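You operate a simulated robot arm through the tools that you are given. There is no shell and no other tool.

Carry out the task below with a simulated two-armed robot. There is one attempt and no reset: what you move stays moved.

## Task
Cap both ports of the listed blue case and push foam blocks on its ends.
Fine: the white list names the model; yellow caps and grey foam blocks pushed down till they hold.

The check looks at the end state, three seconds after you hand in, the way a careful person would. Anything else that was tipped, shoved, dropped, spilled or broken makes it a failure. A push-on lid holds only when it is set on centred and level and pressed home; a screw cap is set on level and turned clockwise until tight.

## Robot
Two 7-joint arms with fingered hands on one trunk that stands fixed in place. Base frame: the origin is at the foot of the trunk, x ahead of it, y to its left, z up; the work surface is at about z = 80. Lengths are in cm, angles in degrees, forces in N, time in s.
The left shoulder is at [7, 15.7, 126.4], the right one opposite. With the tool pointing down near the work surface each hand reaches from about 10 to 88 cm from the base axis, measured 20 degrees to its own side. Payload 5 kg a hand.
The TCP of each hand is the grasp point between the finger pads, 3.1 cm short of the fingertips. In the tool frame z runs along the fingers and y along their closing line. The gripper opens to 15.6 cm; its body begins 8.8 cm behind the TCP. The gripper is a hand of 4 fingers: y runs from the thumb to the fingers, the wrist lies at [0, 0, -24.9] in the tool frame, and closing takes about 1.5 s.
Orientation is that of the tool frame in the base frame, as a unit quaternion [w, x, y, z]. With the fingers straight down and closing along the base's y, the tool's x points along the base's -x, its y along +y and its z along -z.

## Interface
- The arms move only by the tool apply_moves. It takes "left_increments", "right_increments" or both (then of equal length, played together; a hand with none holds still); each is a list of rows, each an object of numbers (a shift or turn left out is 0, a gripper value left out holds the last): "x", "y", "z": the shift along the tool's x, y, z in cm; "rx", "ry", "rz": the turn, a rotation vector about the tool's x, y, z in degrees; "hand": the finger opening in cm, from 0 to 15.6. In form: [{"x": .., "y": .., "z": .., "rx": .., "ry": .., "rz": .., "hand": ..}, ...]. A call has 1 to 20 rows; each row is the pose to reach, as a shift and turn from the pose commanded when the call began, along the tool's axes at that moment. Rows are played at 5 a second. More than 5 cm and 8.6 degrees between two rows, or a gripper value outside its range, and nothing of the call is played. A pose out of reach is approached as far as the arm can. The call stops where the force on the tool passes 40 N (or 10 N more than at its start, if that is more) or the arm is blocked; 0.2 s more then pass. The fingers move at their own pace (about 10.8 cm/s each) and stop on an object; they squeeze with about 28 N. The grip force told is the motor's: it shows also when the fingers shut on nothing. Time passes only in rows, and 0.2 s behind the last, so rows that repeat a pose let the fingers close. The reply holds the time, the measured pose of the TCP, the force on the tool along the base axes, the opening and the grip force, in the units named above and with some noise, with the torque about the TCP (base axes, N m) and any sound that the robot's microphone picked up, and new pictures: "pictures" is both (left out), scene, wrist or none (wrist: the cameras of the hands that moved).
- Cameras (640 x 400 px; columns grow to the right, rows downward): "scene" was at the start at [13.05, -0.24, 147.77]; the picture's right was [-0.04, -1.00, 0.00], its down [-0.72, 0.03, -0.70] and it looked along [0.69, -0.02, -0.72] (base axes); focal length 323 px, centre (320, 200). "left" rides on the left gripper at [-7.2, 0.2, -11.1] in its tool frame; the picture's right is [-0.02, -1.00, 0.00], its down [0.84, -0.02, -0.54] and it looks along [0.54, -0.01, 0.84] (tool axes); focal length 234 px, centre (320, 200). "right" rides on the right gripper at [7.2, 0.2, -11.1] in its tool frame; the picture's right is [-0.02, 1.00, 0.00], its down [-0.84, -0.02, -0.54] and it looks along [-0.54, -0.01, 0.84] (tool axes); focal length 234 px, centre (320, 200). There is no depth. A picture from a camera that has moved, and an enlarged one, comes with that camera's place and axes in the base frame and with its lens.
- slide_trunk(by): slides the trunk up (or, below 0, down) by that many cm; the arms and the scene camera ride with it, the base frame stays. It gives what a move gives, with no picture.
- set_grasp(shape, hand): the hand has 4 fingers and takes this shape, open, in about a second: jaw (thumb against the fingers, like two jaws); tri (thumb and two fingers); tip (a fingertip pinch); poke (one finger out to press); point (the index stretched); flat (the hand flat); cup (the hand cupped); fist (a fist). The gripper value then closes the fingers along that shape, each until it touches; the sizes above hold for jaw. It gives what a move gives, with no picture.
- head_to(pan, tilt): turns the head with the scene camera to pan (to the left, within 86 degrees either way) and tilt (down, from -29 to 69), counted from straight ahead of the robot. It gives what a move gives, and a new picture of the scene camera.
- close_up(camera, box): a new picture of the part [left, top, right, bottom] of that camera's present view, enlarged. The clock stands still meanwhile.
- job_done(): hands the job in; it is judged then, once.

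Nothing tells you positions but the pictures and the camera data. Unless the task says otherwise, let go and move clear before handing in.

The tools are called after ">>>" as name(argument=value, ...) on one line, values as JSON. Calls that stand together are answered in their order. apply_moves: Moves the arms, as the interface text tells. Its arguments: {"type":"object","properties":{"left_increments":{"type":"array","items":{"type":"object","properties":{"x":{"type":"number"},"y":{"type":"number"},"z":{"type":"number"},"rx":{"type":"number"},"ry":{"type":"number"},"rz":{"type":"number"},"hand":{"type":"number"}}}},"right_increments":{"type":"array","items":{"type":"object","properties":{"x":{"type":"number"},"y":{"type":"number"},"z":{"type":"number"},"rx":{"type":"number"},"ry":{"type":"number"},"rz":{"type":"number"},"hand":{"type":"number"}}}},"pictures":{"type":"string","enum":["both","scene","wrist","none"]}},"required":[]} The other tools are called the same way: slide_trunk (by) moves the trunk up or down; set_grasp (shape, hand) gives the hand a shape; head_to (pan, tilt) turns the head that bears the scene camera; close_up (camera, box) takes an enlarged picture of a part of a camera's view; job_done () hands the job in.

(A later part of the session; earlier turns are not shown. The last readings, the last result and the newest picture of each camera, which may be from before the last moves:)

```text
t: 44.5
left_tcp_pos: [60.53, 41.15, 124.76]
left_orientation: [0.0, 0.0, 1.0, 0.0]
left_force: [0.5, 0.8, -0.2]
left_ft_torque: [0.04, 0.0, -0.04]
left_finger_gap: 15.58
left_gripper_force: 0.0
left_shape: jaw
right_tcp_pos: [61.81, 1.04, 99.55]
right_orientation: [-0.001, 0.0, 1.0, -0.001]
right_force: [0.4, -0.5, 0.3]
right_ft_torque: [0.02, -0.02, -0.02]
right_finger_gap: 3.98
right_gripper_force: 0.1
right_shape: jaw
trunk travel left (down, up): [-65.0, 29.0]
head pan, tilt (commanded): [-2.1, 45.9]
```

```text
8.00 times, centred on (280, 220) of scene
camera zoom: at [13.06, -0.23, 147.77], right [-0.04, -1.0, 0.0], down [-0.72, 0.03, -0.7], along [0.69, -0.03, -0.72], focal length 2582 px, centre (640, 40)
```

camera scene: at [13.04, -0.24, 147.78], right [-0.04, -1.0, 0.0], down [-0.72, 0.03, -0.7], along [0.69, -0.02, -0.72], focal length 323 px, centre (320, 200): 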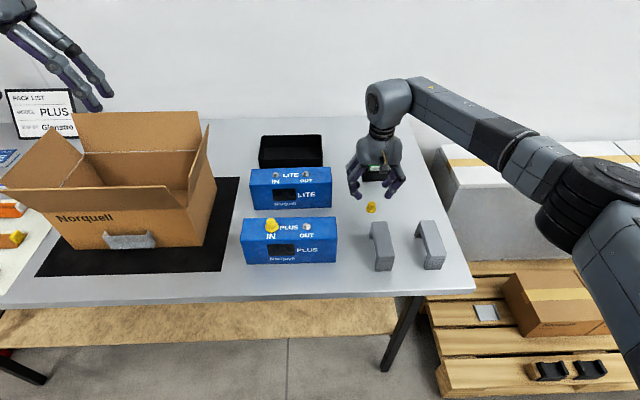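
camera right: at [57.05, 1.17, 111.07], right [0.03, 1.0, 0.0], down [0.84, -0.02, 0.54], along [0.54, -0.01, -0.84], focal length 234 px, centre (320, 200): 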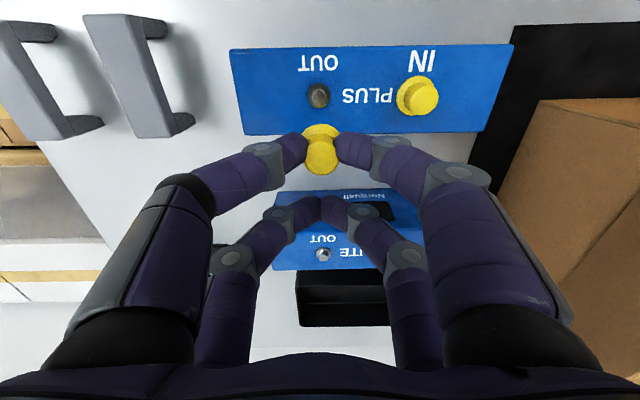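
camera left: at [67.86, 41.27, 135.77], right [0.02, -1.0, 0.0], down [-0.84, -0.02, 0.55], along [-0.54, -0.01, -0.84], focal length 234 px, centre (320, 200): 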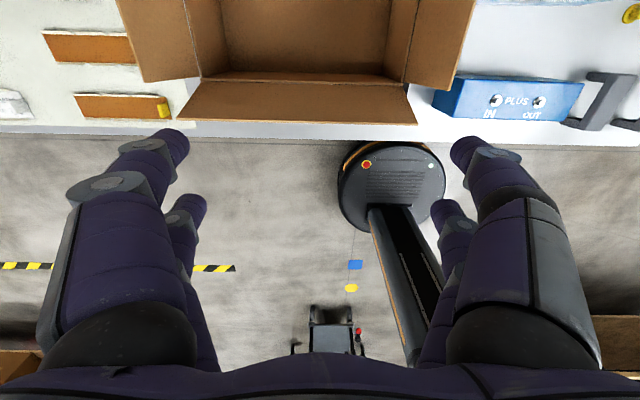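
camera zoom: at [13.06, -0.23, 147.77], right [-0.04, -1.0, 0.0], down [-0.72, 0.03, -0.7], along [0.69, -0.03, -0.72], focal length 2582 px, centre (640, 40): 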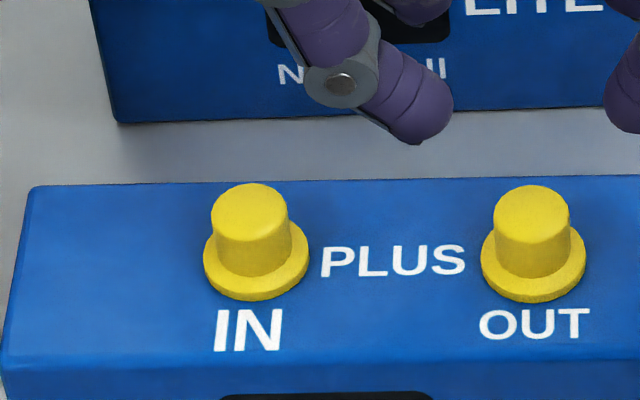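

Both caps now look identical and level. I'll press the OUT cap's top with closed fingertips as I did with the first.

>>> apply_moves(right_increments=[{"hand": 0}, {"hand": 0, "x": -0.25}, {"hand": 0, "x": -0.25, "z": 0.5}, {"hand": 0, "x": -0.25, "z": 1.5}, {"hand": 0, "x": -0.25, "z": 2.4}, {"hand": 0, "x": -0.25, "z": 3.0}, {"hand": 0, "x": -0.25, "z": 3.5}, {"hand": 0, "x": -0.25, "z": 3.8}, {"hand": 0, "x": -0.25, "z": 4.1}, {"hand": 0, "x": -0.25, "z": 4.3}, {"hand": 0, "x": -0.25, "z": 4.5}, {"hand": 0, "x": -0.25, "z": 4.7}], pictures="none")

>>> close_up(camera="scene", box=[250, 190, 350, 260])

```text
t: 46.9
left_tcp_pos: [60.39, 41.03, 124.71]
left_orientation: [0.001, -0.001, 1.0, -0.001]
left_force: [0.6, 0.1, -0.1]
left_ft_torque: [0.0, 0.0, -0.02]
left_finger_gap: 15.57
left_gripper_force: 0.1
left_shape: jaw
right_tcp_pos: [62.14, 1.09, 95.74]
right_orientation: [0.003, 0.0, 1.0, 0.003]
right_force: [-4.3, -2.1, 19.0]
right_ft_torque: [-0.19, 0.61, 0.06]
right_finger_gap: 0.0
right_gripper_force: 27.8
right_shape: jaw
trunk travel left (down, up): [-65.0, 29.0]
head pan, tilt (commanded): [-2.1, 45.9]
stopped in row 12 (right hand): the force on the tool passed its limit at 42 N (the readings are from after the stop); the commanded pose is now the measured one
```

```text
5.71 times, centred on (300, 225) of scene
camera zoom: at [12.93, -0.25, 147.76], right [-0.04, -1.0, 0.0], down [-0.72, 0.03, -0.7], along [0.7, -0.02, -0.72], focal length 1845 px, centre (434, 57)
```

zoom: 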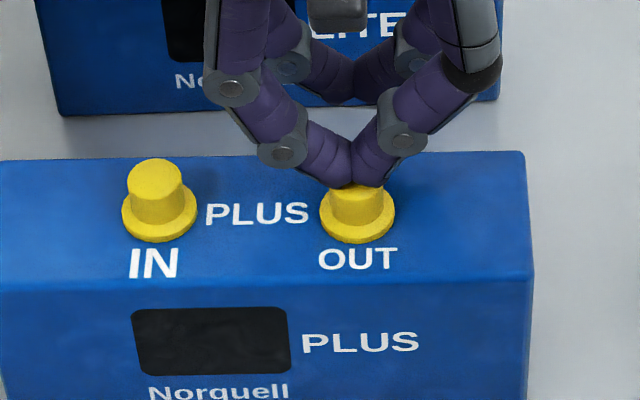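

Both caps are pressed home. Next come the foam blocks: I'll lift, straighten the hand, and move above them to measure.

>>> apply_moves(right_increments=[{"z": -2, "rx": 0.34, "ry": 0.34}, {"z": -5.5, "rx": 0.34, "ry": 0.34}, {"z": -8, "x": 1, "y": -3, "rx": 0.34, "ry": 0.34}, {"z": -8, "x": 3, "y": -7, "rx": 0.34, "ry": 0.34}, {"z": -8, "x": 5, "y": -11, "rx": 0.34, "ry": 0.34}, {"z": -8, "x": 7, "y": -15, "rx": 0.34, "ry": 0.34}, {"z": -8, "x": 9.5, "y": -18.5, "rx": 0.34, "ry": 0.34}, {"z": -8, "x": 12, "y": -21.5, "rx": 0.34, "ry": 0.34, "hand": 10}, {"z": -8, "x": 12, "y": -21.5, "rx": 0.34, "ry": 0.34, "hand": 10}, {"z": -8, "x": 12, "y": -21.5, "rx": 0.34, "ry": 0.34, "hand": 10}], pictures="both")

>>> close_up(camera="right", box=[200, 60, 440, 210])

>>> close_up(camera="scene", box=[240, 195, 320, 245])

```text
t: 49.1
left_tcp_pos: [60.63, 41.08, 124.75]
left_orientation: [0.0, 0.0, 1.0, 0.0]
left_force: [0.3, -1.8, -0.2]
left_ft_torque: [-0.02, 0.0, 0.04]
left_finger_gap: 15.61
left_gripper_force: 0.0
left_shape: jaw
right_tcp_pos: [50.23, -20.71, 103.35]
right_orientation: [-0.001, 0.001, 1.0, -0.001]
right_force: [0.2, 0.0, -0.6]
right_ft_torque: [0.01, -0.01, 0.02]
right_finger_gap: 9.96
right_gripper_force: 0.0
right_shape: jaw
trunk travel left (down, up): [-65.0, 29.0]
head pan, tilt (commanded): [-2.1, 45.9]
camera scene: at [13.03, -0.24, 147.78], right [-0.04, -1.0, 0.0], down [-0.72, 0.03, -0.7], along [0.7, -0.02, -0.72], focal length 323 px, centre (320, 200)
camera right: at [43.08, -20.48, 114.34], right [0.03, 1.0, 0.0], down [0.84, -0.02, 0.54], along [0.54, -0.02, -0.84], focal length 234 px, centre (320, 200)
```

scene: 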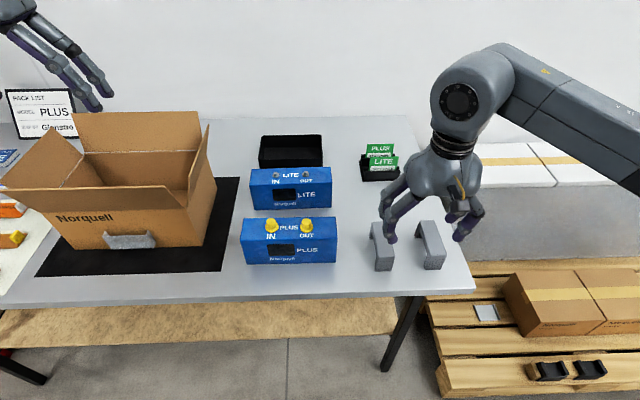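
right: 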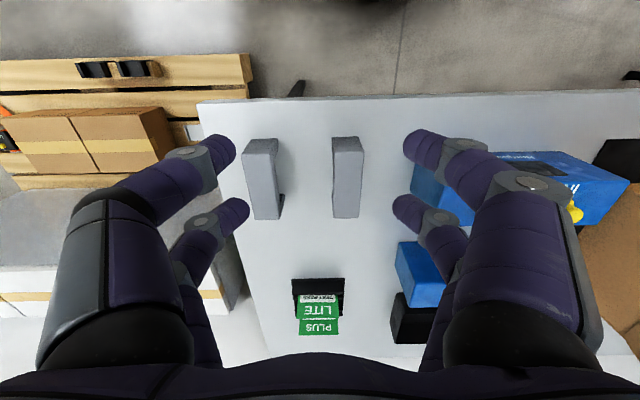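

```text
2.67 times, centred on (320, 135) of right
camera zoom: at [43.08, -20.48, 114.34], right [0.03, 1.0, 0.0], down [0.84, -0.02, 0.54], along [0.54, -0.02, -0.84], focal length 624 px, centre (320, 373)
```

zoom: 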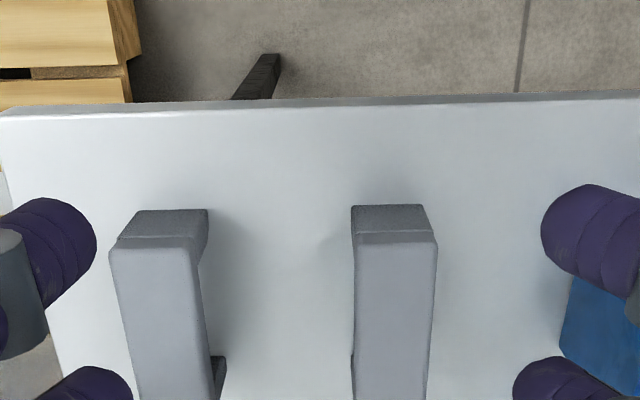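

```text
8.00 times, centred on (280, 220) of scene
camera zoom: at [13.03, -0.24, 147.78], right [-0.04, -1.0, 0.0], down [-0.72, 0.03, -0.7], along [0.7, -0.02, -0.72], focal length 2582 px, centre (640, 40)
```

zoom: 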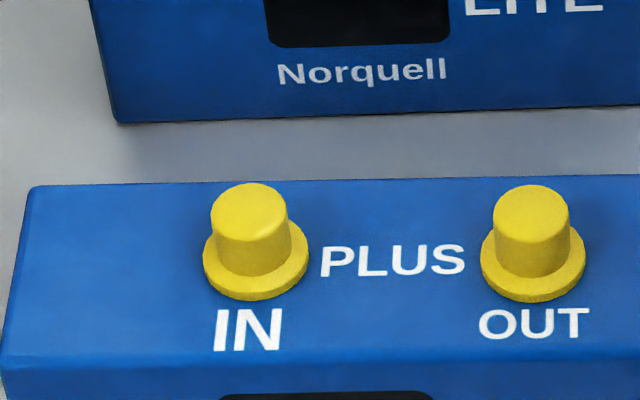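

Both caps sit flush and level. Now I'll look at the whole foam blocks in the wrist view.

>>> close_up(camera="right", box=[230, 125, 380, 225])

>>> close_up(camera="scene", box=[355, 210, 465, 280])

```text
4.00 times, centred on (305, 175) of right
camera zoom: at [43.08, -20.48, 114.34], right [0.03, 1.0, 0.0], down [0.84, -0.02, 0.54], along [0.54, -0.02, -0.84], focal length 937 px, centre (380, 300)
```

zoom: 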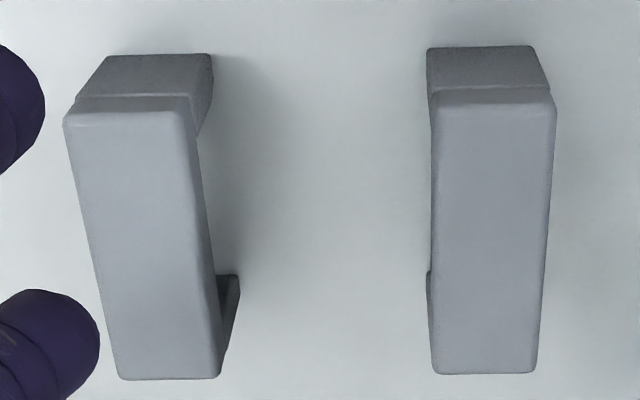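

```text
5.71 times, centred on (410, 245) of scene
camera zoom: at [13.03, -0.24, 147.78], right [-0.04, -1.0, 0.0], down [-0.72, 0.03, -0.7], along [0.7, -0.02, -0.72], focal length 1845 px, centre (-194, -57)
```

zoom: 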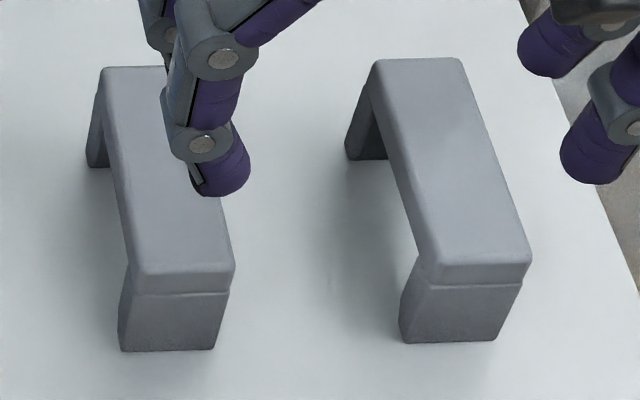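

The left foam bar spans about x 54–64.7, y −19.25 to −15.43 (centre y −17.34); the right one is centred near y −29.3. I'll hover over the left foam with fingers straddling its width to refine the measurement.

>>> apply_moves(right_increments=[{"x": -3, "y": 1.1, "hand": 8}, {"x": -6, "y": 2.2, "hand": 8}, {"x": -9.2, "y": 3.3, "hand": 8}, {"x": -9.2, "y": 3.3, "z": 3, "hand": 8}, {"x": -9.2, "y": 3.3, "z": 6, "hand": 8}, {"x": -9.2, "y": 3.3, "z": 8, "hand": 8}, {"x": -9.2, "y": 3.3, "z": 8, "hand": 8}], pictures="both")

>>> close_up(camera="right", box=[200, 50, 440, 200])

```text
t: 50.7
left_tcp_pos: [60.51, 41.21, 124.71]
left_orientation: [0.0, 0.0, 1.0, -0.001]
left_force: [-0.3, 0.6, -0.5]
left_ft_torque: [0.01, 0.01, -0.03]
left_finger_gap: 15.6
left_gripper_force: 0.0
left_shape: jaw
right_tcp_pos: [59.42, -17.2, 95.24]
right_orientation: [-0.001, 0.0, 1.0, -0.001]
right_force: [-0.4, 0.4, -0.1]
right_ft_torque: [0.0, 0.01, -0.01]
right_finger_gap: 8.09
right_gripper_force: 0.0
right_shape: jaw
trunk travel left (down, up): [-65.0, 29.0]
head pan, tilt (commanded): [-2.1, 45.9]
camera scene: at [13.02, -0.24, 147.78], right [-0.04, -1.0, 0.0], down [-0.72, 0.03, -0.7], along [0.7, -0.02, -0.72], focal length 323 px, centre (320, 200)
camera right: at [52.21, -17.18, 106.32], right [0.02, 1.0, 0.0], down [0.84, -0.02, 0.54], along [0.54, -0.02, -0.84], focal length 234 px, centre (320, 200)
```

scene: 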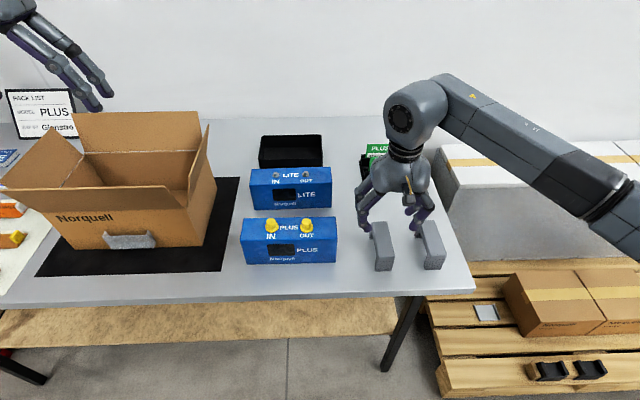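
right: 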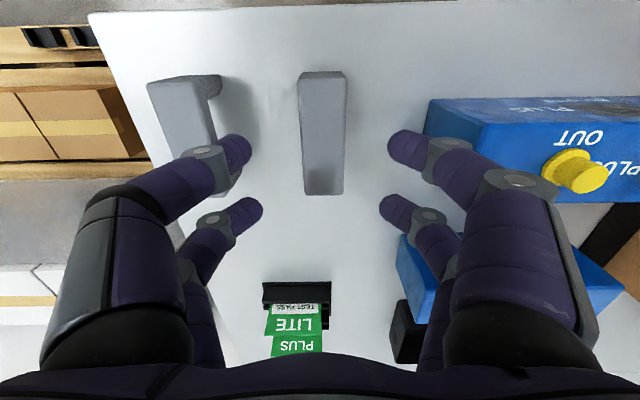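

```text
2.67 times, centred on (320, 125) of right
camera zoom: at [52.21, -17.18, 106.32], right [0.02, 1.0, 0.0], down [0.84, -0.02, 0.54], along [0.54, -0.02, -0.84], focal length 624 px, centre (320, 400)
```

zoom: 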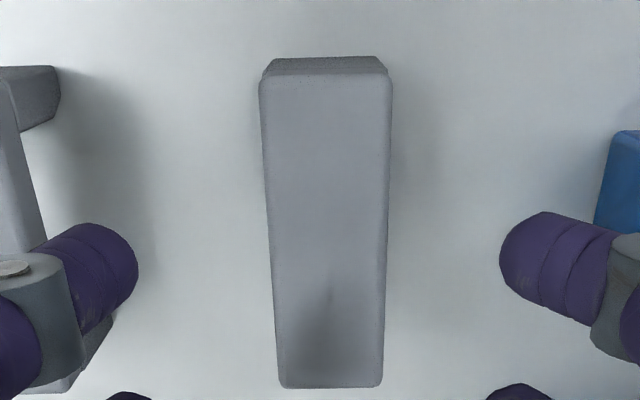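

The foam bar top is at z≈86, spanning x 54.1–64.7 (centre 59.4). I'll check the leg profile in the left wrist camera, which sees the foams from the side.

>>> close_up(camera="left", box=[540, 50, 640, 130])

>>> close_up(camera="right", box=[130, 60, 260, 200])

```text
5.00 times, centred on (590, 90) of left
camera zoom: at [67.82, 41.16, 135.81], right [0.02, -1.0, 0.0], down [-0.84, -0.02, 0.54], along [-0.54, -0.01, -0.84], focal length 1171 px, centre (-1030, 750)
```

zoom: 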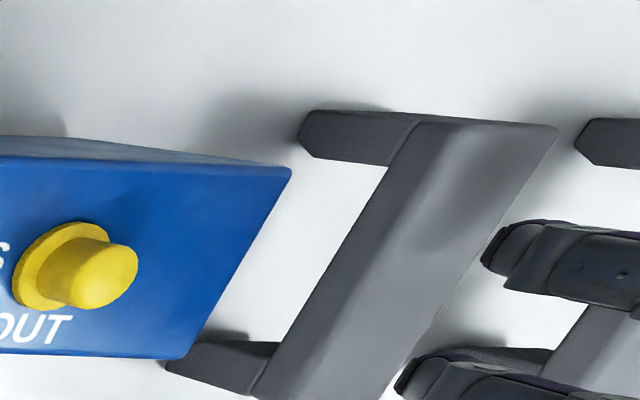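

```text
2.86 times, centred on (195, 130) of right
camera zoom: at [52.21, -17.18, 106.32], right [0.02, 1.0, 0.0], down [0.84, -0.02, 0.54], along [0.54, -0.02, -0.84], focal length 669 px, centre (677, 400)
```

zoom: 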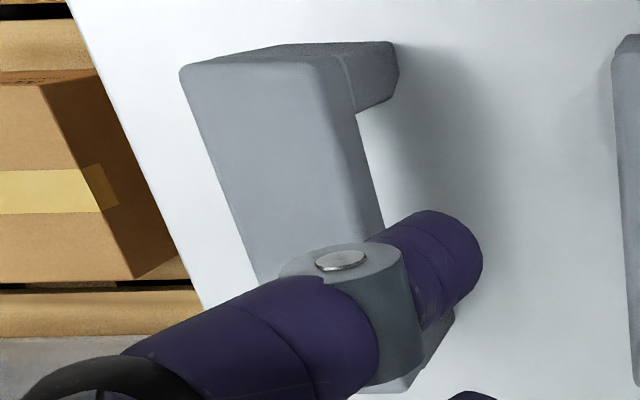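

The legs have chamfered lead-ins, are about 2 cm thick, and have an inner gap of about 6.6 cm that matches the case depth. I'll centre on the foam in y and descend to grip the bar.

>>> apply_moves(right_increments=[{"y": 0.33, "z": 1, "hand": 7}, {"y": 0.33, "z": 3, "hand": 7}, {"y": 0.33, "z": 5, "hand": 7}, {"y": 0.33, "z": 6.5, "hand": 7}, {"y": 0.33, "z": 7.5, "hand": 7}, {"y": 0.33, "z": 8.3, "hand": 7}, {"y": 0.33, "z": 8.3, "hand": 7}], pictures="wrist")

>>> close_up(camera="scene", box=[340, 190, 450, 290])

```text
t: 52.3
left_tcp_pos: [60.52, 41.12, 124.82]
left_orientation: [0.0, 0.0, 1.0, 0.0]
left_force: [-0.7, 0.3, -0.7]
left_ft_torque: [-0.01, 0.01, -0.01]
left_finger_gap: 15.59
left_gripper_force: 0.0
left_shape: jaw
right_tcp_pos: [59.26, -16.85, 86.89]
right_orientation: [0.001, 0.002, 1.0, -0.001]
right_force: [0.1, -0.6, -0.3]
right_ft_torque: [0.03, -0.01, -0.01]
right_finger_gap: 7.05
right_gripper_force: 0.2
right_shape: jaw
trunk travel left (down, up): [-65.0, 29.0]
head pan, tilt (commanded): [-2.1, 45.9]
camera right: at [52.15, -16.74, 98.04], right [0.03, 1.0, 0.0], down [0.84, -0.02, 0.54], along [0.54, -0.02, -0.84], focal length 234 px, centre (320, 200)
```

right: 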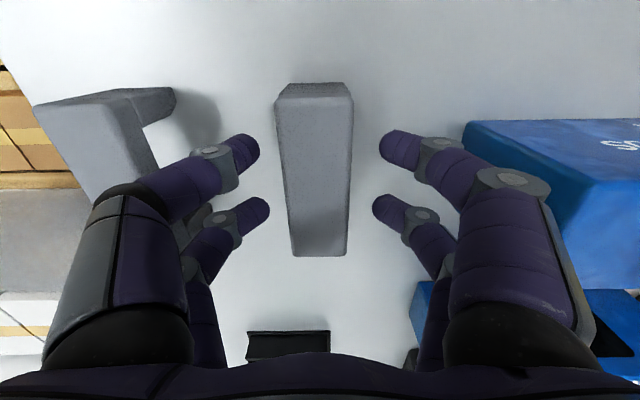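

```text
4.00 times, centred on (395, 240) of scene
camera zoom: at [13.04, -0.23, 147.78], right [-0.04, -1.0, 0.0], down [-0.72, 0.03, -0.7], along [0.69, -0.03, -0.72], focal length 1291 px, centre (20, 40)
```

zoom: 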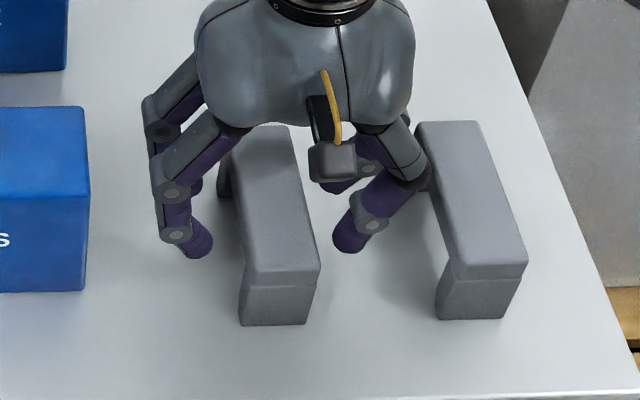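

The fingers straddle the bar with clearance to the neighbouring foam. Closing on the bar now.

>>> apply_moves(right_increments=[{"hand": 6}, {"hand": 5}, {"hand": 4.2}, {"hand": 3.6}, {"hand": 3.2}, {"hand": 3}, {"hand": 3}, {"hand": 3}], pictures="wrist")

>>> close_up(camera="scene", box=[340, 190, 450, 290])

```text
t: 54.1
left_tcp_pos: [60.52, 41.16, 124.72]
left_orientation: [0.0, 0.0, 1.0, 0.0]
left_force: [0.3, -0.7, -0.5]
left_ft_torque: [-0.03, -0.01, 0.03]
left_finger_gap: 15.59
left_gripper_force: 0.2
left_shape: jaw
right_tcp_pos: [59.34, -16.83, 86.94]
right_orientation: [-0.001, 0.001, 1.0, 0.0]
right_force: [0.5, 0.0, -0.6]
right_ft_torque: [0.03, -0.01, 0.01]
right_finger_gap: 3.37
right_gripper_force: 27.8
right_shape: jaw
trunk travel left (down, up): [-65.0, 29.0]
head pan, tilt (commanded): [-2.1, 45.9]
camera right: at [52.16, -16.75, 98.06], right [0.03, 1.0, 0.0], down [0.84, -0.02, 0.54], along [0.54, -0.02, -0.84], focal length 234 px, centre (320, 200)
```

right: 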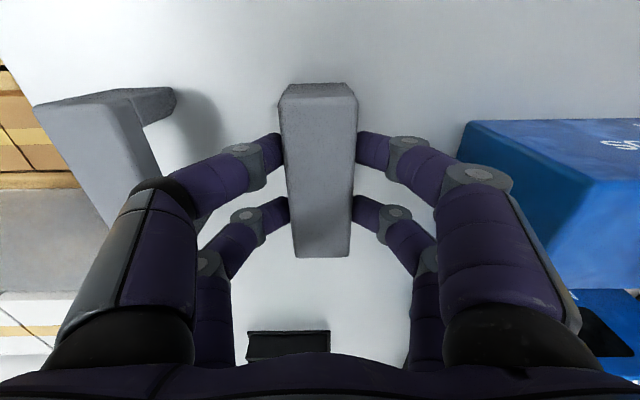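

```text
4.00 times, centred on (395, 240) of scene
camera zoom: at [13.05, -0.23, 147.77], right [-0.04, -1.0, 0.0], down [-0.72, 0.03, -0.7], along [0.69, -0.02, -0.72], focal length 1291 px, centre (20, 40)
```

zoom: 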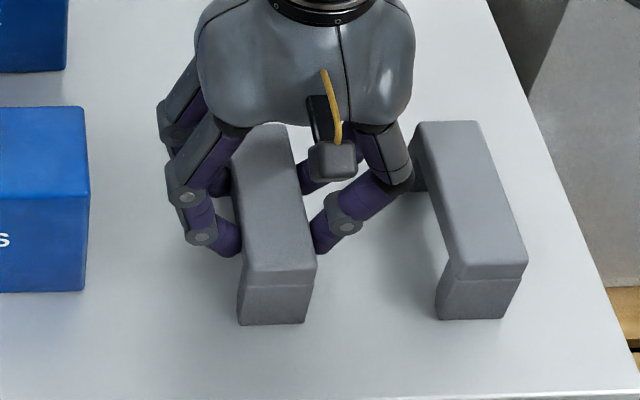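

The foam is held at 28 N and centred. I'll lift it and check that it hangs level.

>>> apply_moves(right_increments=[{"z": -1}, {"z": -3}, {"z": -6}, {"z": -9.5}, {"z": -13}, {"z": -15}, {"z": -15}], pictures="both")

>>> close_up(camera="scene", box=[340, 130, 450, 230])

>>> close_up(camera="left", box=[520, 20, 640, 140])

```text
t: 55.7
left_tcp_pos: [60.61, 41.06, 124.7]
left_orientation: [0.0, 0.0, 1.0, 0.0]
left_force: [-0.1, -0.1, 0.2]
left_ft_torque: [0.02, 0.01, -0.01]
left_finger_gap: 15.57
left_gripper_force: 0.0
left_shape: jaw
right_tcp_pos: [59.37, -16.8, 101.92]
right_orientation: [-0.001, 0.001, 1.0, -0.002]
right_force: [-0.5, 1.4, -0.1]
right_ft_torque: [0.01, 0.0, -0.01]
right_finger_gap: 3.35
right_gripper_force: 27.8
right_shape: jaw
trunk travel left (down, up): [-65.0, 29.0]
head pan, tilt (commanded): [-2.1, 45.9]
camera scene: at [13.06, -0.25, 147.77], right [-0.04, -1.0, 0.0], down [-0.72, 0.03, -0.7], along [0.69, -0.02, -0.72], focal length 323 px, centre (320, 200)
camera right: at [52.3, -16.7, 113.06], right [0.03, 1.0, 0.0], down [0.84, -0.02, 0.54], along [0.54, -0.02, -0.84], focal length 234 px, centre (320, 200)
```

scene: 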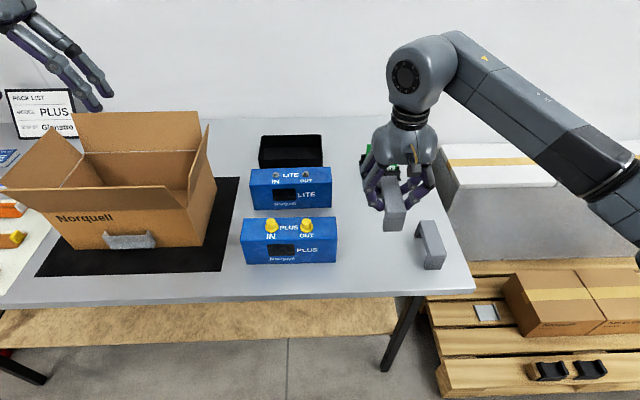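
right: 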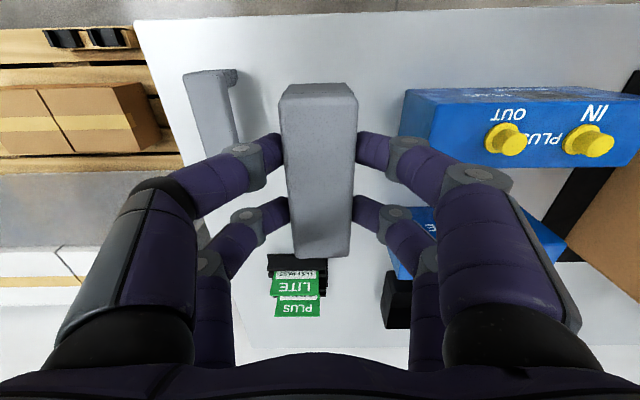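

```text
4.00 times, centred on (395, 180) of scene
camera zoom: at [13.06, -0.25, 147.77], right [-0.04, -1.0, 0.0], down [-0.72, 0.03, -0.7], along [0.69, -0.02, -0.72], focal length 1291 px, centre (20, 280)
```

zoom: 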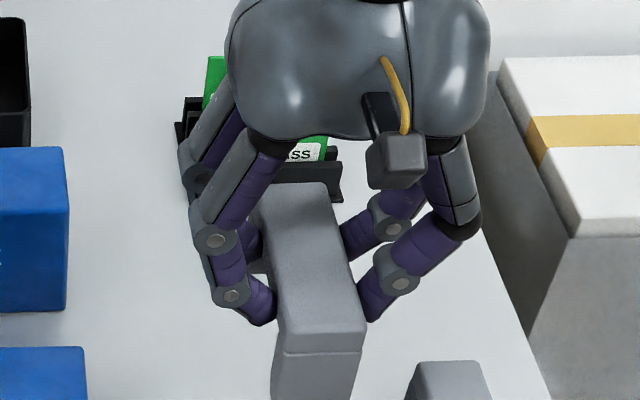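

```text
3.33 times, centred on (580, 80) of left
camera zoom: at [67.87, 41.16, 135.79], right [0.02, -1.0, 0.0], down [-0.84, -0.02, 0.54], along [-0.54, -0.01, -0.84], focal length 781 px, centre (-547, 600)
```

zoom: 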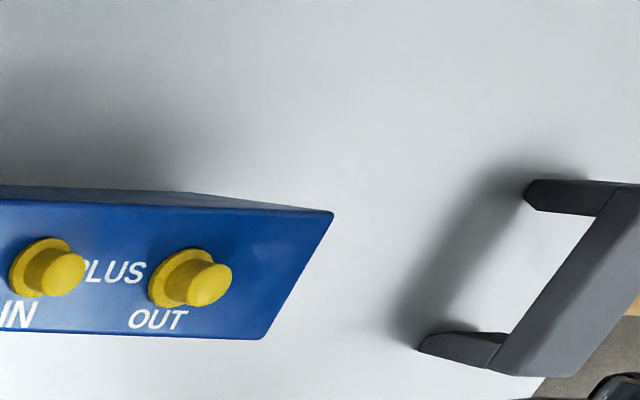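

The foam hangs level in the grip. I'll carry it over to near the case's left end (bottom stays at z≈95, clear of the caps) and measure the end corners.

>>> apply_moves(right_increments=[{"x": -0.7, "y": 3.8}, {"x": -1.3, "y": 7.6}, {"x": -2, "y": 11.4}, {"x": -2.6, "y": 15.2}, {"x": -3.3, "y": 19}, {"x": -4, "y": 22.8}, {"x": -4.6, "y": 26.3}, {"x": -4.6, "y": 26.3}, {"x": -4.6, "y": 26.3}], pictures="both")

>>> close_up(camera="right", box=[260, 30, 460, 155])

```text
t: 57.7
left_tcp_pos: [60.47, 41.21, 124.68]
left_orientation: [0.001, 0.0, 1.0, 0.0]
left_force: [1.4, 0.1, 1.3]
left_ft_torque: [-0.03, 0.01, 0.04]
left_finger_gap: 15.59
left_gripper_force: 0.0
left_shape: jaw
right_tcp_pos: [64.25, 9.58, 101.79]
right_orientation: [-0.001, 0.0, 1.0, -0.002]
right_force: [-0.3, 0.3, -0.6]
right_ft_torque: [0.01, 0.0, 0.01]
right_finger_gap: 3.36
right_gripper_force: 28.3
right_shape: jaw
trunk travel left (down, up): [-65.0, 29.0]
head pan, tilt (commanded): [-2.1, 45.9]
camera scene: at [13.05, -0.2, 147.78], right [-0.04, -1.0, 0.0], down [-0.72, 0.03, -0.7], along [0.69, -0.03, -0.72], focal length 323 px, centre (320, 200)
camera right: at [57.06, 9.62, 113.08], right [0.03, 1.0, 0.0], down [0.84, -0.02, 0.54], along [0.54, -0.02, -0.84], focal length 234 px, centre (320, 200)
```

scene: 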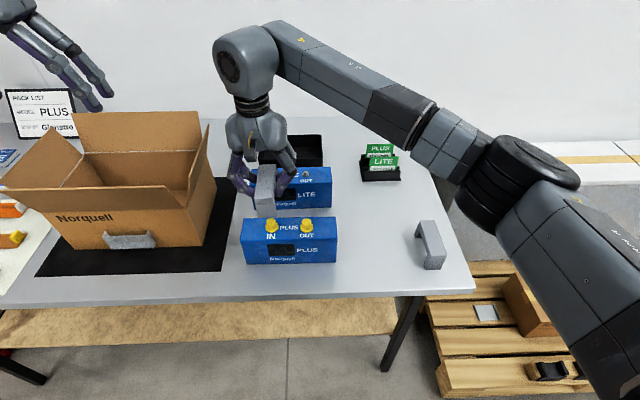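
right: 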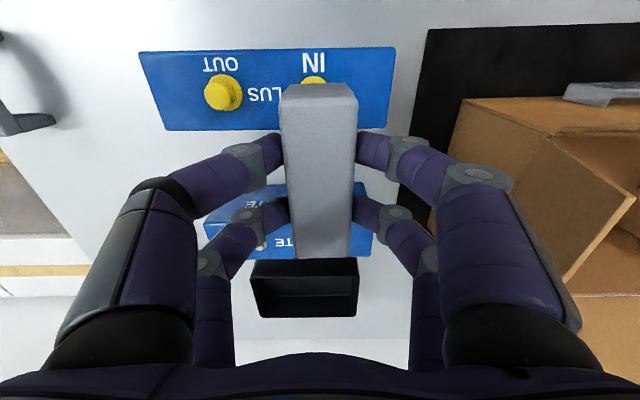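

```text
3.20 times, centred on (360, 92) of right
camera zoom: at [57.06, 9.62, 113.08], right [0.03, 1.0, 0.0], down [0.84, -0.02, 0.54], along [0.54, -0.02, -0.84], focal length 749 px, centre (192, 544)
```

zoom: 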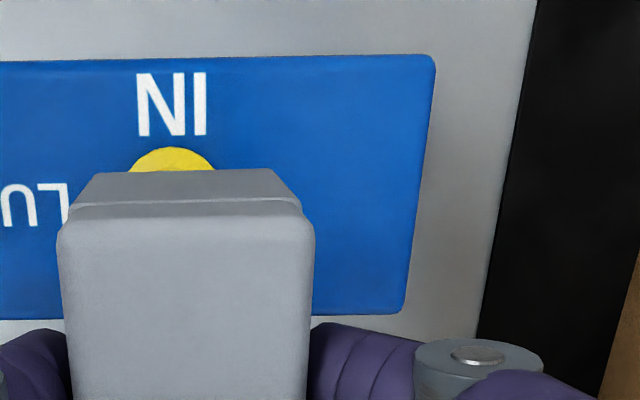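

The case's left-end corners and foam position are measured: shift needed is about −3.86 cm in x and +4.4 cm in y. Before moving, I'll check the carton's nearest flap for clearance.

>>> close_up(camera="scene", box=[160, 90, 320, 270])

>>> close_up(camera="left", box=[340, 0, 640, 190])

```text
2.22 times, centred on (240, 180) of scene
camera zoom: at [13.05, -0.2, 147.78], right [-0.04, -1.0, 0.0], down [-0.72, 0.03, -0.7], along [0.69, -0.03, -0.72], focal length 717 px, centre (498, 244)
```

zoom: 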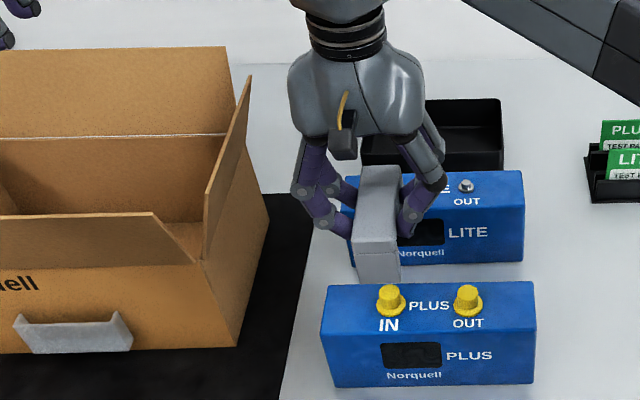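

```text
2.11 times, centred on (490, 95) of left
camera zoom: at [67.86, 41.18, 135.79], right [0.02, -1.0, 0.0], down [-0.84, -0.02, 0.54], along [-0.54, -0.01, -0.84], focal length 493 px, centre (-38, 421)
```

zoom: 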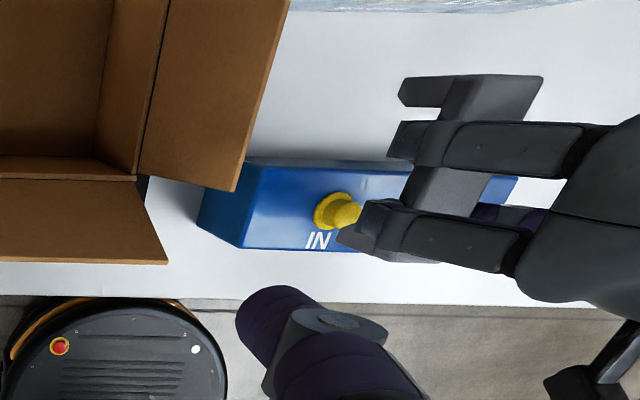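

The carton flap corner is at about y 24.7, and my palm will reach only y≈21, so there's room. I'll move over the left end and lower until the legs are just above the case top.

>>> apply_moves(right_increments=[{"x": 1.3, "y": 1.5}, {"x": 2.6, "y": 3}, {"x": 3.86, "y": 4.4}, {"x": 3.86, "y": 4.4, "z": 1.5}, {"x": 3.86, "y": 4.4, "z": 3}, {"x": 3.86, "y": 4.4, "z": 4}, {"x": 3.86, "y": 4.4, "z": 4}], pictures="both")

>>> close_up(camera="right", box=[220, 40, 420, 165])

>>> close_up(camera="scene", box=[210, 180, 310, 260])

>>> close_up(camera="left", box=[400, 30, 560, 130])

```text
t: 59.3
left_tcp_pos: [60.65, 41.17, 124.82]
left_orientation: [0.0, 0.0, 1.0, 0.0]
left_force: [0.6, 0.0, -0.5]
left_ft_torque: [-0.02, 0.0, -0.02]
left_finger_gap: 15.62
left_gripper_force: 0.1
left_shape: jaw
right_tcp_pos: [60.15, 13.93, 97.78]
right_orientation: [-0.001, 0.0, 1.0, -0.001]
right_force: [-0.6, 1.1, -0.1]
right_ft_torque: [0.0, 0.01, 0.01]
right_finger_gap: 3.36
right_gripper_force: 28.2
right_shape: jaw
trunk travel left (down, up): [-65.0, 29.0]
head pan, tilt (commanded): [-2.1, 45.9]
camera scene: at [13.05, -0.23, 147.77], right [-0.04, -1.0, 0.0], down [-0.72, 0.03, -0.7], along [0.69, -0.03, -0.72], focal length 323 px, centre (320, 200)
camera right: at [52.97, 13.98, 108.92], right [0.03, 1.0, 0.0], down [0.84, -0.02, 0.54], along [0.54, -0.02, -0.84], focal length 234 px, centre (320, 200)
```

scene: 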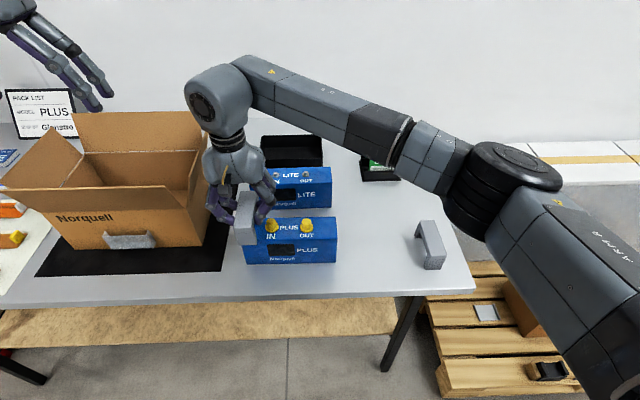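
right: 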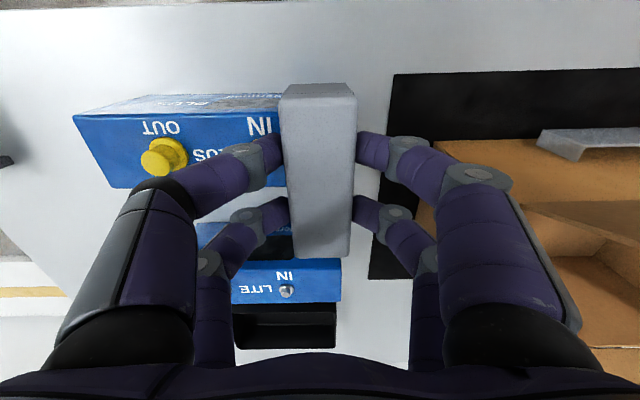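

```text
3.20 times, centred on (320, 102) of right
camera zoom: at [52.97, 13.98, 108.92], right [0.03, 1.0, 0.0], down [0.84, -0.02, 0.54], along [0.54, -0.02, -0.84], focal length 749 px, centre (320, 512)
```

zoom: 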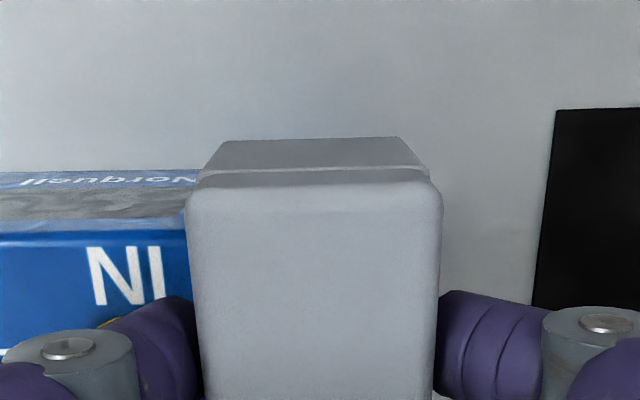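

```text
5.00 times, centred on (260, 220) of scene
camera zoom: at [13.05, -0.23, 147.77], right [-0.04, -1.0, 0.0], down [-0.72, 0.03, -0.7], along [0.69, -0.03, -0.72], focal length 1614 px, centre (620, 100)
```

zoom: 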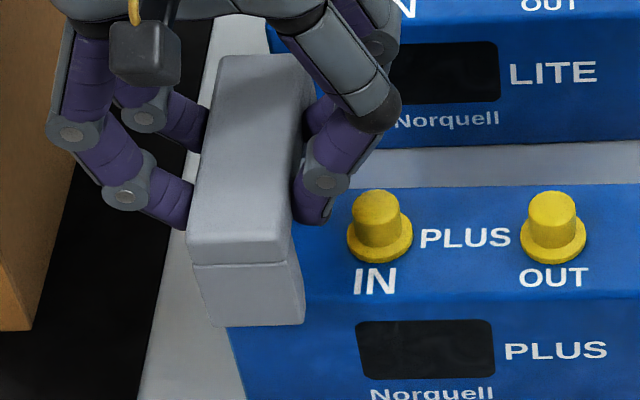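

```text
4.00 times, centred on (480, 80) of left
camera zoom: at [67.86, 41.17, 135.79], right [0.02, -1.0, 0.0], down [-0.84, -0.02, 0.54], along [-0.54, -0.01, -0.84], focal length 937 px, centre (-320, 680)
```

zoom: 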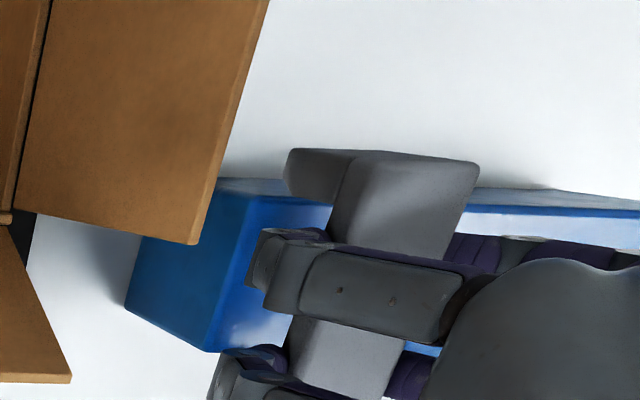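

The foam is over the left end, with legs just above the case top and aligned front-to-back. I'll lower slowly onto the case, watching the force.

>>> apply_moves(right_increments=[{"z": 0.3}, {"z": 0.6}, {"z": 0.9}, {"z": 1.2}, {"z": 1.5}], pictures="none")

>>> close_up(camera="scene", box=[210, 180, 310, 260])

>>> close_up(camera="right", box=[220, 40, 420, 165])

```text
t: 60.5
left_tcp_pos: [60.58, 41.14, 124.68]
left_orientation: [0.001, 0.0, 1.0, 0.0]
left_force: [0.2, 0.1, 0.1]
left_ft_torque: [0.01, 0.02, 0.05]
left_finger_gap: 15.6
left_gripper_force: 0.1
left_shape: jaw
right_tcp_pos: [60.29, 13.87, 96.31]
right_orientation: [-0.002, 0.001, 1.0, 0.0]
right_force: [0.0, -0.8, 0.2]
right_ft_torque: [0.0, -0.01, -0.01]
right_finger_gap: 3.36
right_gripper_force: 28.0
right_shape: jaw
trunk travel left (down, up): [-65.0, 29.0]
head pan, tilt (commanded): [-2.1, 45.9]
```

```text
5.00 times, centred on (260, 220) of scene
camera zoom: at [13.06, -0.21, 147.77], right [-0.04, -1.0, 0.0], down [-0.72, 0.03, -0.7], along [0.69, -0.03, -0.72], focal length 1614 px, centre (620, 100)
```

zoom: 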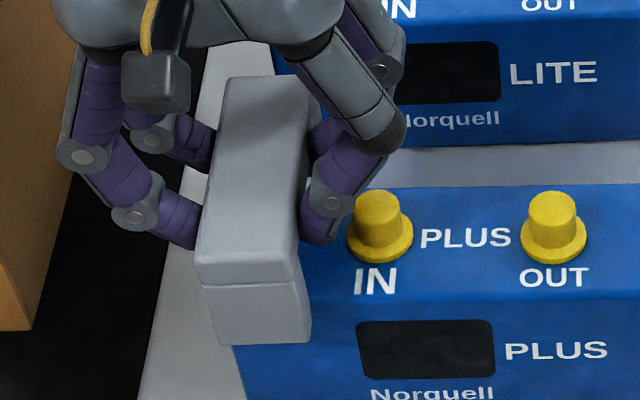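

```text
3.20 times, centred on (320, 102) of right
camera zoom: at [53.07, 13.95, 107.45], right [0.03, 1.0, 0.0], down [0.84, -0.02, 0.54], along [0.54, -0.02, -0.84], focal length 749 px, centre (320, 512)
```

zoom: 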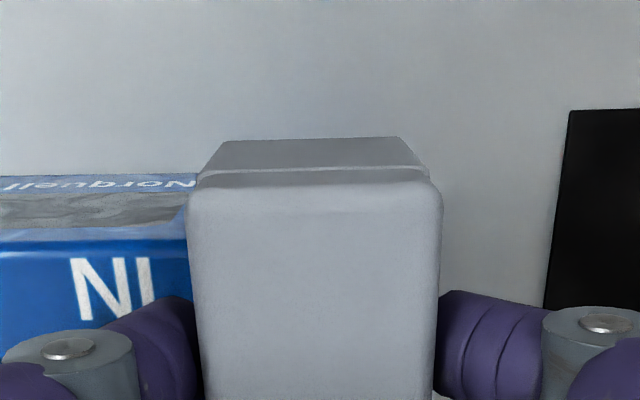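

The legs are straddling the case with no force. I'll go down another 1 cm to engage past the chamfer, keeping the fingertips above the cap height.

>>> apply_moves(right_increments=[{"z": 0.2}, {"z": 0.4}, {"z": 0.6}, {"z": 0.8}, {"z": 1.0}], pictures="none")

>>> close_up(camera="scene", box=[210, 180, 310, 260])

>>> close_up(camera="left", box=[400, 30, 560, 130])

```text
t: 61.7
left_tcp_pos: [60.65, 41.12, 124.8]
left_orientation: [0.0, 0.0, 1.0, 0.0]
left_force: [0.1, 0.0, -0.7]
left_ft_torque: [0.0, 0.01, 0.0]
left_finger_gap: 15.6
left_gripper_force: 0.1
left_shape: jaw
right_tcp_pos: [60.26, 13.9, 95.38]
right_orientation: [-0.002, 0.0, 1.0, -0.001]
right_force: [0.0, 0.4, 0.5]
right_ft_torque: [0.02, 0.0, 0.02]
right_finger_gap: 3.36
right_gripper_force: 28.4
right_shape: jaw
trunk travel left (down, up): [-65.0, 29.0]
head pan, tilt (commanded): [-2.1, 45.9]
```

```text
5.00 times, centred on (260, 220) of scene
camera zoom: at [13.06, -0.21, 147.77], right [-0.04, -1.0, 0.0], down [-0.72, 0.03, -0.7], along [0.69, -0.03, -0.72], focal length 1614 px, centre (620, 100)
```

zoom: 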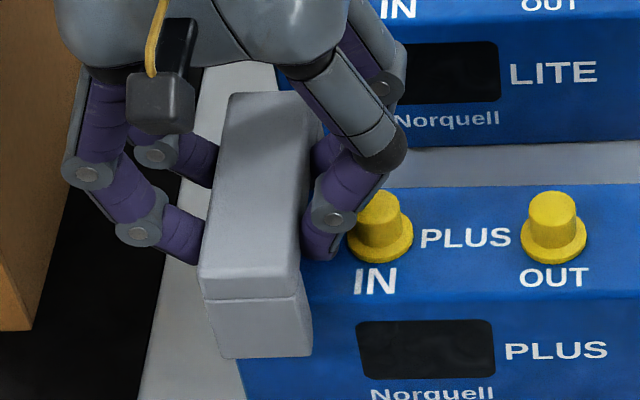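

```text
4.00 times, centred on (480, 80) of left
camera zoom: at [67.86, 41.19, 135.78], right [0.02, -1.0, 0.0], down [-0.84, -0.02, 0.54], along [-0.54, -0.01, -0.84], focal length 937 px, centre (-320, 680)
```

zoom: 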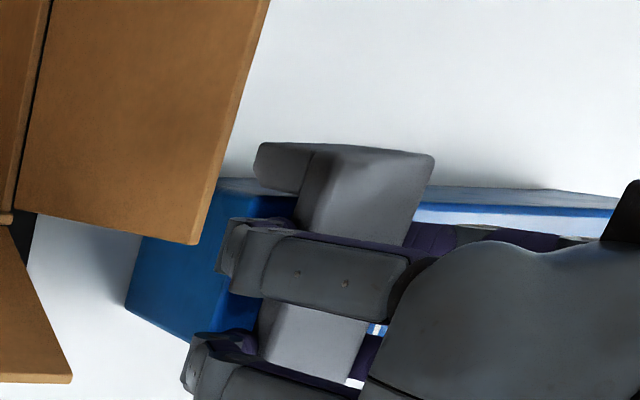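

No resistance yet and the legs are 1.5 cm onto the case. I'll release by opening just slightly (the IN cap is close to the inner fingers) and rise straight up.

>>> apply_moves(right_increments=[{"hand": 3.8}, {"hand": 4.2}, {"hand": 4.3}, {"hand": 4.3, "z": -0.5}, {"hand": 4.3, "z": -1.5}, {"hand": 5, "z": -3.5}, {"hand": 5, "z": -6}, {"hand": 5, "z": -8}, {"hand": 5, "z": -8}], pictures="both")

>>> close_up(camera="scene", box=[210, 180, 310, 260])

>>> close_up(camera="right", box=[200, 40, 440, 200])

```text
t: 63.7
left_tcp_pos: [60.63, 41.19, 124.7]
left_orientation: [0.0, 0.0, 1.0, 0.001]
left_force: [-1.0, 0.3, -0.6]
left_ft_torque: [-0.02, -0.03, 0.02]
left_finger_gap: 15.58
left_gripper_force: 0.0
left_shape: jaw
right_tcp_pos: [60.22, 13.87, 103.38]
right_orientation: [-0.002, 0.001, 1.0, -0.001]
right_force: [0.3, 0.6, -0.2]
right_ft_torque: [0.0, -0.02, 0.04]
right_finger_gap: 4.96
right_gripper_force: 0.1
right_shape: jaw
trunk travel left (down, up): [-65.0, 29.0]
head pan, tilt (commanded): [-2.1, 45.9]
camera scene: at [13.08, -0.22, 147.77], right [-0.04, -1.0, 0.0], down [-0.72, 0.03, -0.7], along [0.69, -0.03, -0.72], focal length 323 px, centre (320, 200)
camera right: at [53.09, 14.0, 114.52], right [0.03, 1.0, 0.0], down [0.84, -0.02, 0.54], along [0.54, -0.02, -0.84], focal length 234 px, centre (320, 200)
```

scene: 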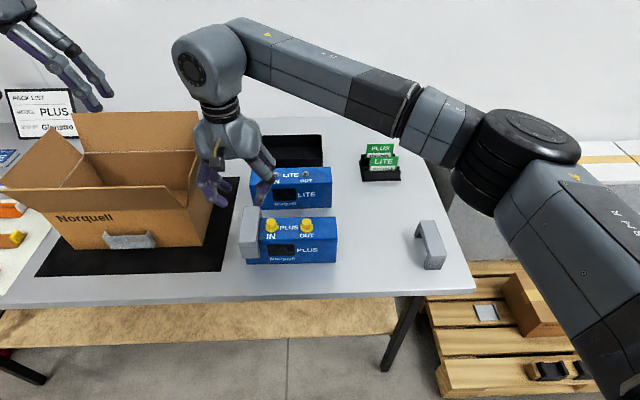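
right: 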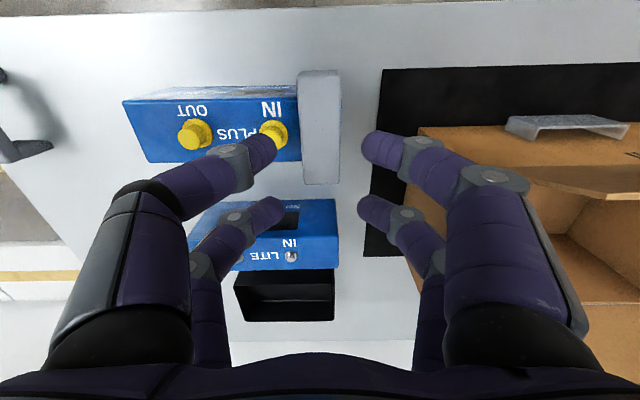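

```text
5.00 times, centred on (260, 220) of scene
camera zoom: at [13.08, -0.22, 147.77], right [-0.04, -1.0, 0.0], down [-0.72, 0.03, -0.7], along [0.69, -0.03, -0.72], focal length 1614 px, centre (620, 100)
```

zoom: 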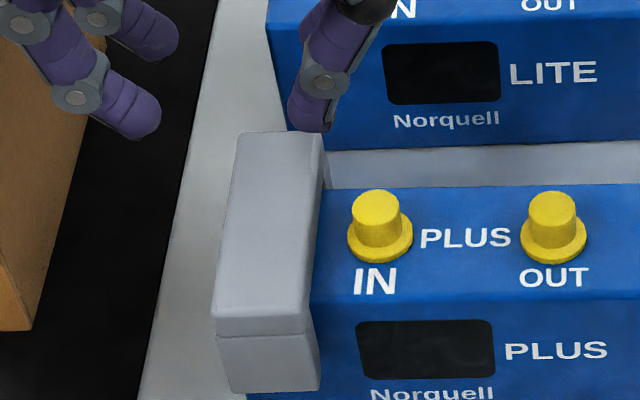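

```text
2.50 times, centred on (320, 120) of right
camera zoom: at [53.09, 14.0, 114.52], right [0.03, 1.0, 0.0], down [0.84, -0.02, 0.54], along [0.54, -0.02, -0.84], focal length 585 px, centre (320, 400)
```

zoom: 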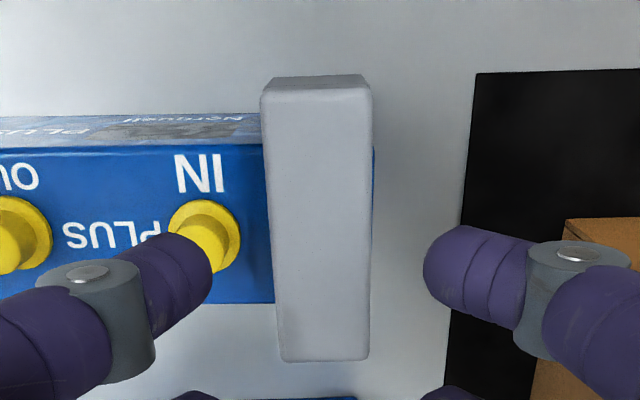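

After release the foam slid down by itself to nearly full depth (top z≈92), level and flush with the left end. Now I'll close the fingers and press it down firmly from above.

>>> apply_moves(right_increments=[{"hand": 0}, {"hand": 0}, {"hand": 0, "z": 2}, {"hand": 0, "z": 4.5}, {"hand": 0, "z": 6.5}, {"hand": 0, "z": 7.2}, {"hand": 0, "z": 7.6}, {"hand": 0, "z": 7.9}, {"hand": 0, "z": 8.2}, {"hand": 0, "z": 8.5}, {"hand": 0, "z": 8.8}, {"hand": 0, "z": 9.1}], pictures="none")

>>> close_up(camera="scene", box=[210, 180, 310, 260])

>>> close_up(camera="right", box=[200, 40, 440, 200])

```text
t: 66.2
left_tcp_pos: [60.44, 41.12, 124.83]
left_orientation: [0.001, 0.0, 1.0, -0.001]
left_force: [0.3, 0.0, 0.1]
left_ft_torque: [0.0, 0.01, -0.06]
left_finger_gap: 15.6
left_gripper_force: 0.0
left_shape: jaw
right_tcp_pos: [60.32, 13.82, 95.26]
right_orientation: [0.001, 0.001, 1.0, 0.003]
right_force: [-6.2, -4.2, 19.1]
right_ft_torque: [-0.16, 0.5, 0.02]
right_finger_gap: 0.0
right_gripper_force: 27.8
right_shape: jaw
trunk travel left (down, up): [-65.0, 29.0]
head pan, tilt (commanded): [-2.1, 45.9]
stopped in row 12 (right hand): the force on the tool passed its limit at 43 N (the readings are from after the stop); the commanded pose is now the measured one
```

```text
5.00 times, centred on (260, 220) of scene
camera zoom: at [12.92, -0.29, 147.77], right [-0.04, -1.0, 0.0], down [-0.72, 0.03, -0.7], along [0.7, -0.02, -0.72], focal length 1614 px, centre (620, 100)
```

zoom: 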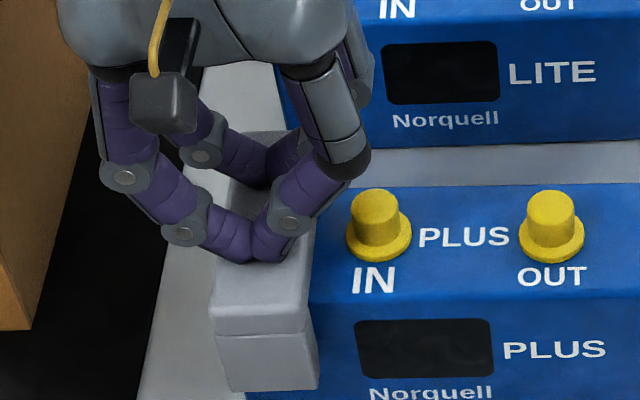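

```text
2.50 times, centred on (320, 120) of right
camera zoom: at [53.05, 13.88, 106.41], right [0.03, 1.0, 0.01], down [0.84, -0.02, 0.55], along [0.55, -0.01, -0.84], focal length 585 px, centre (320, 400)
```

zoom: 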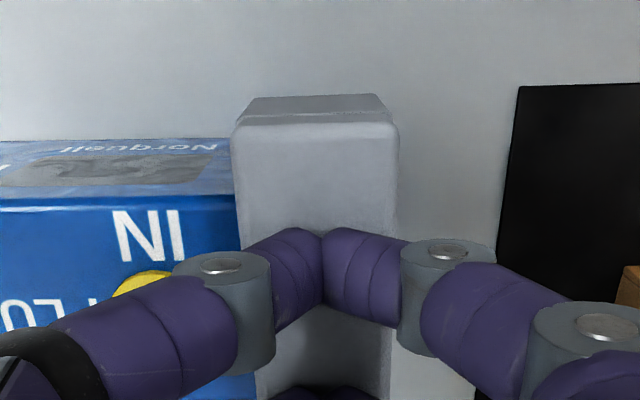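

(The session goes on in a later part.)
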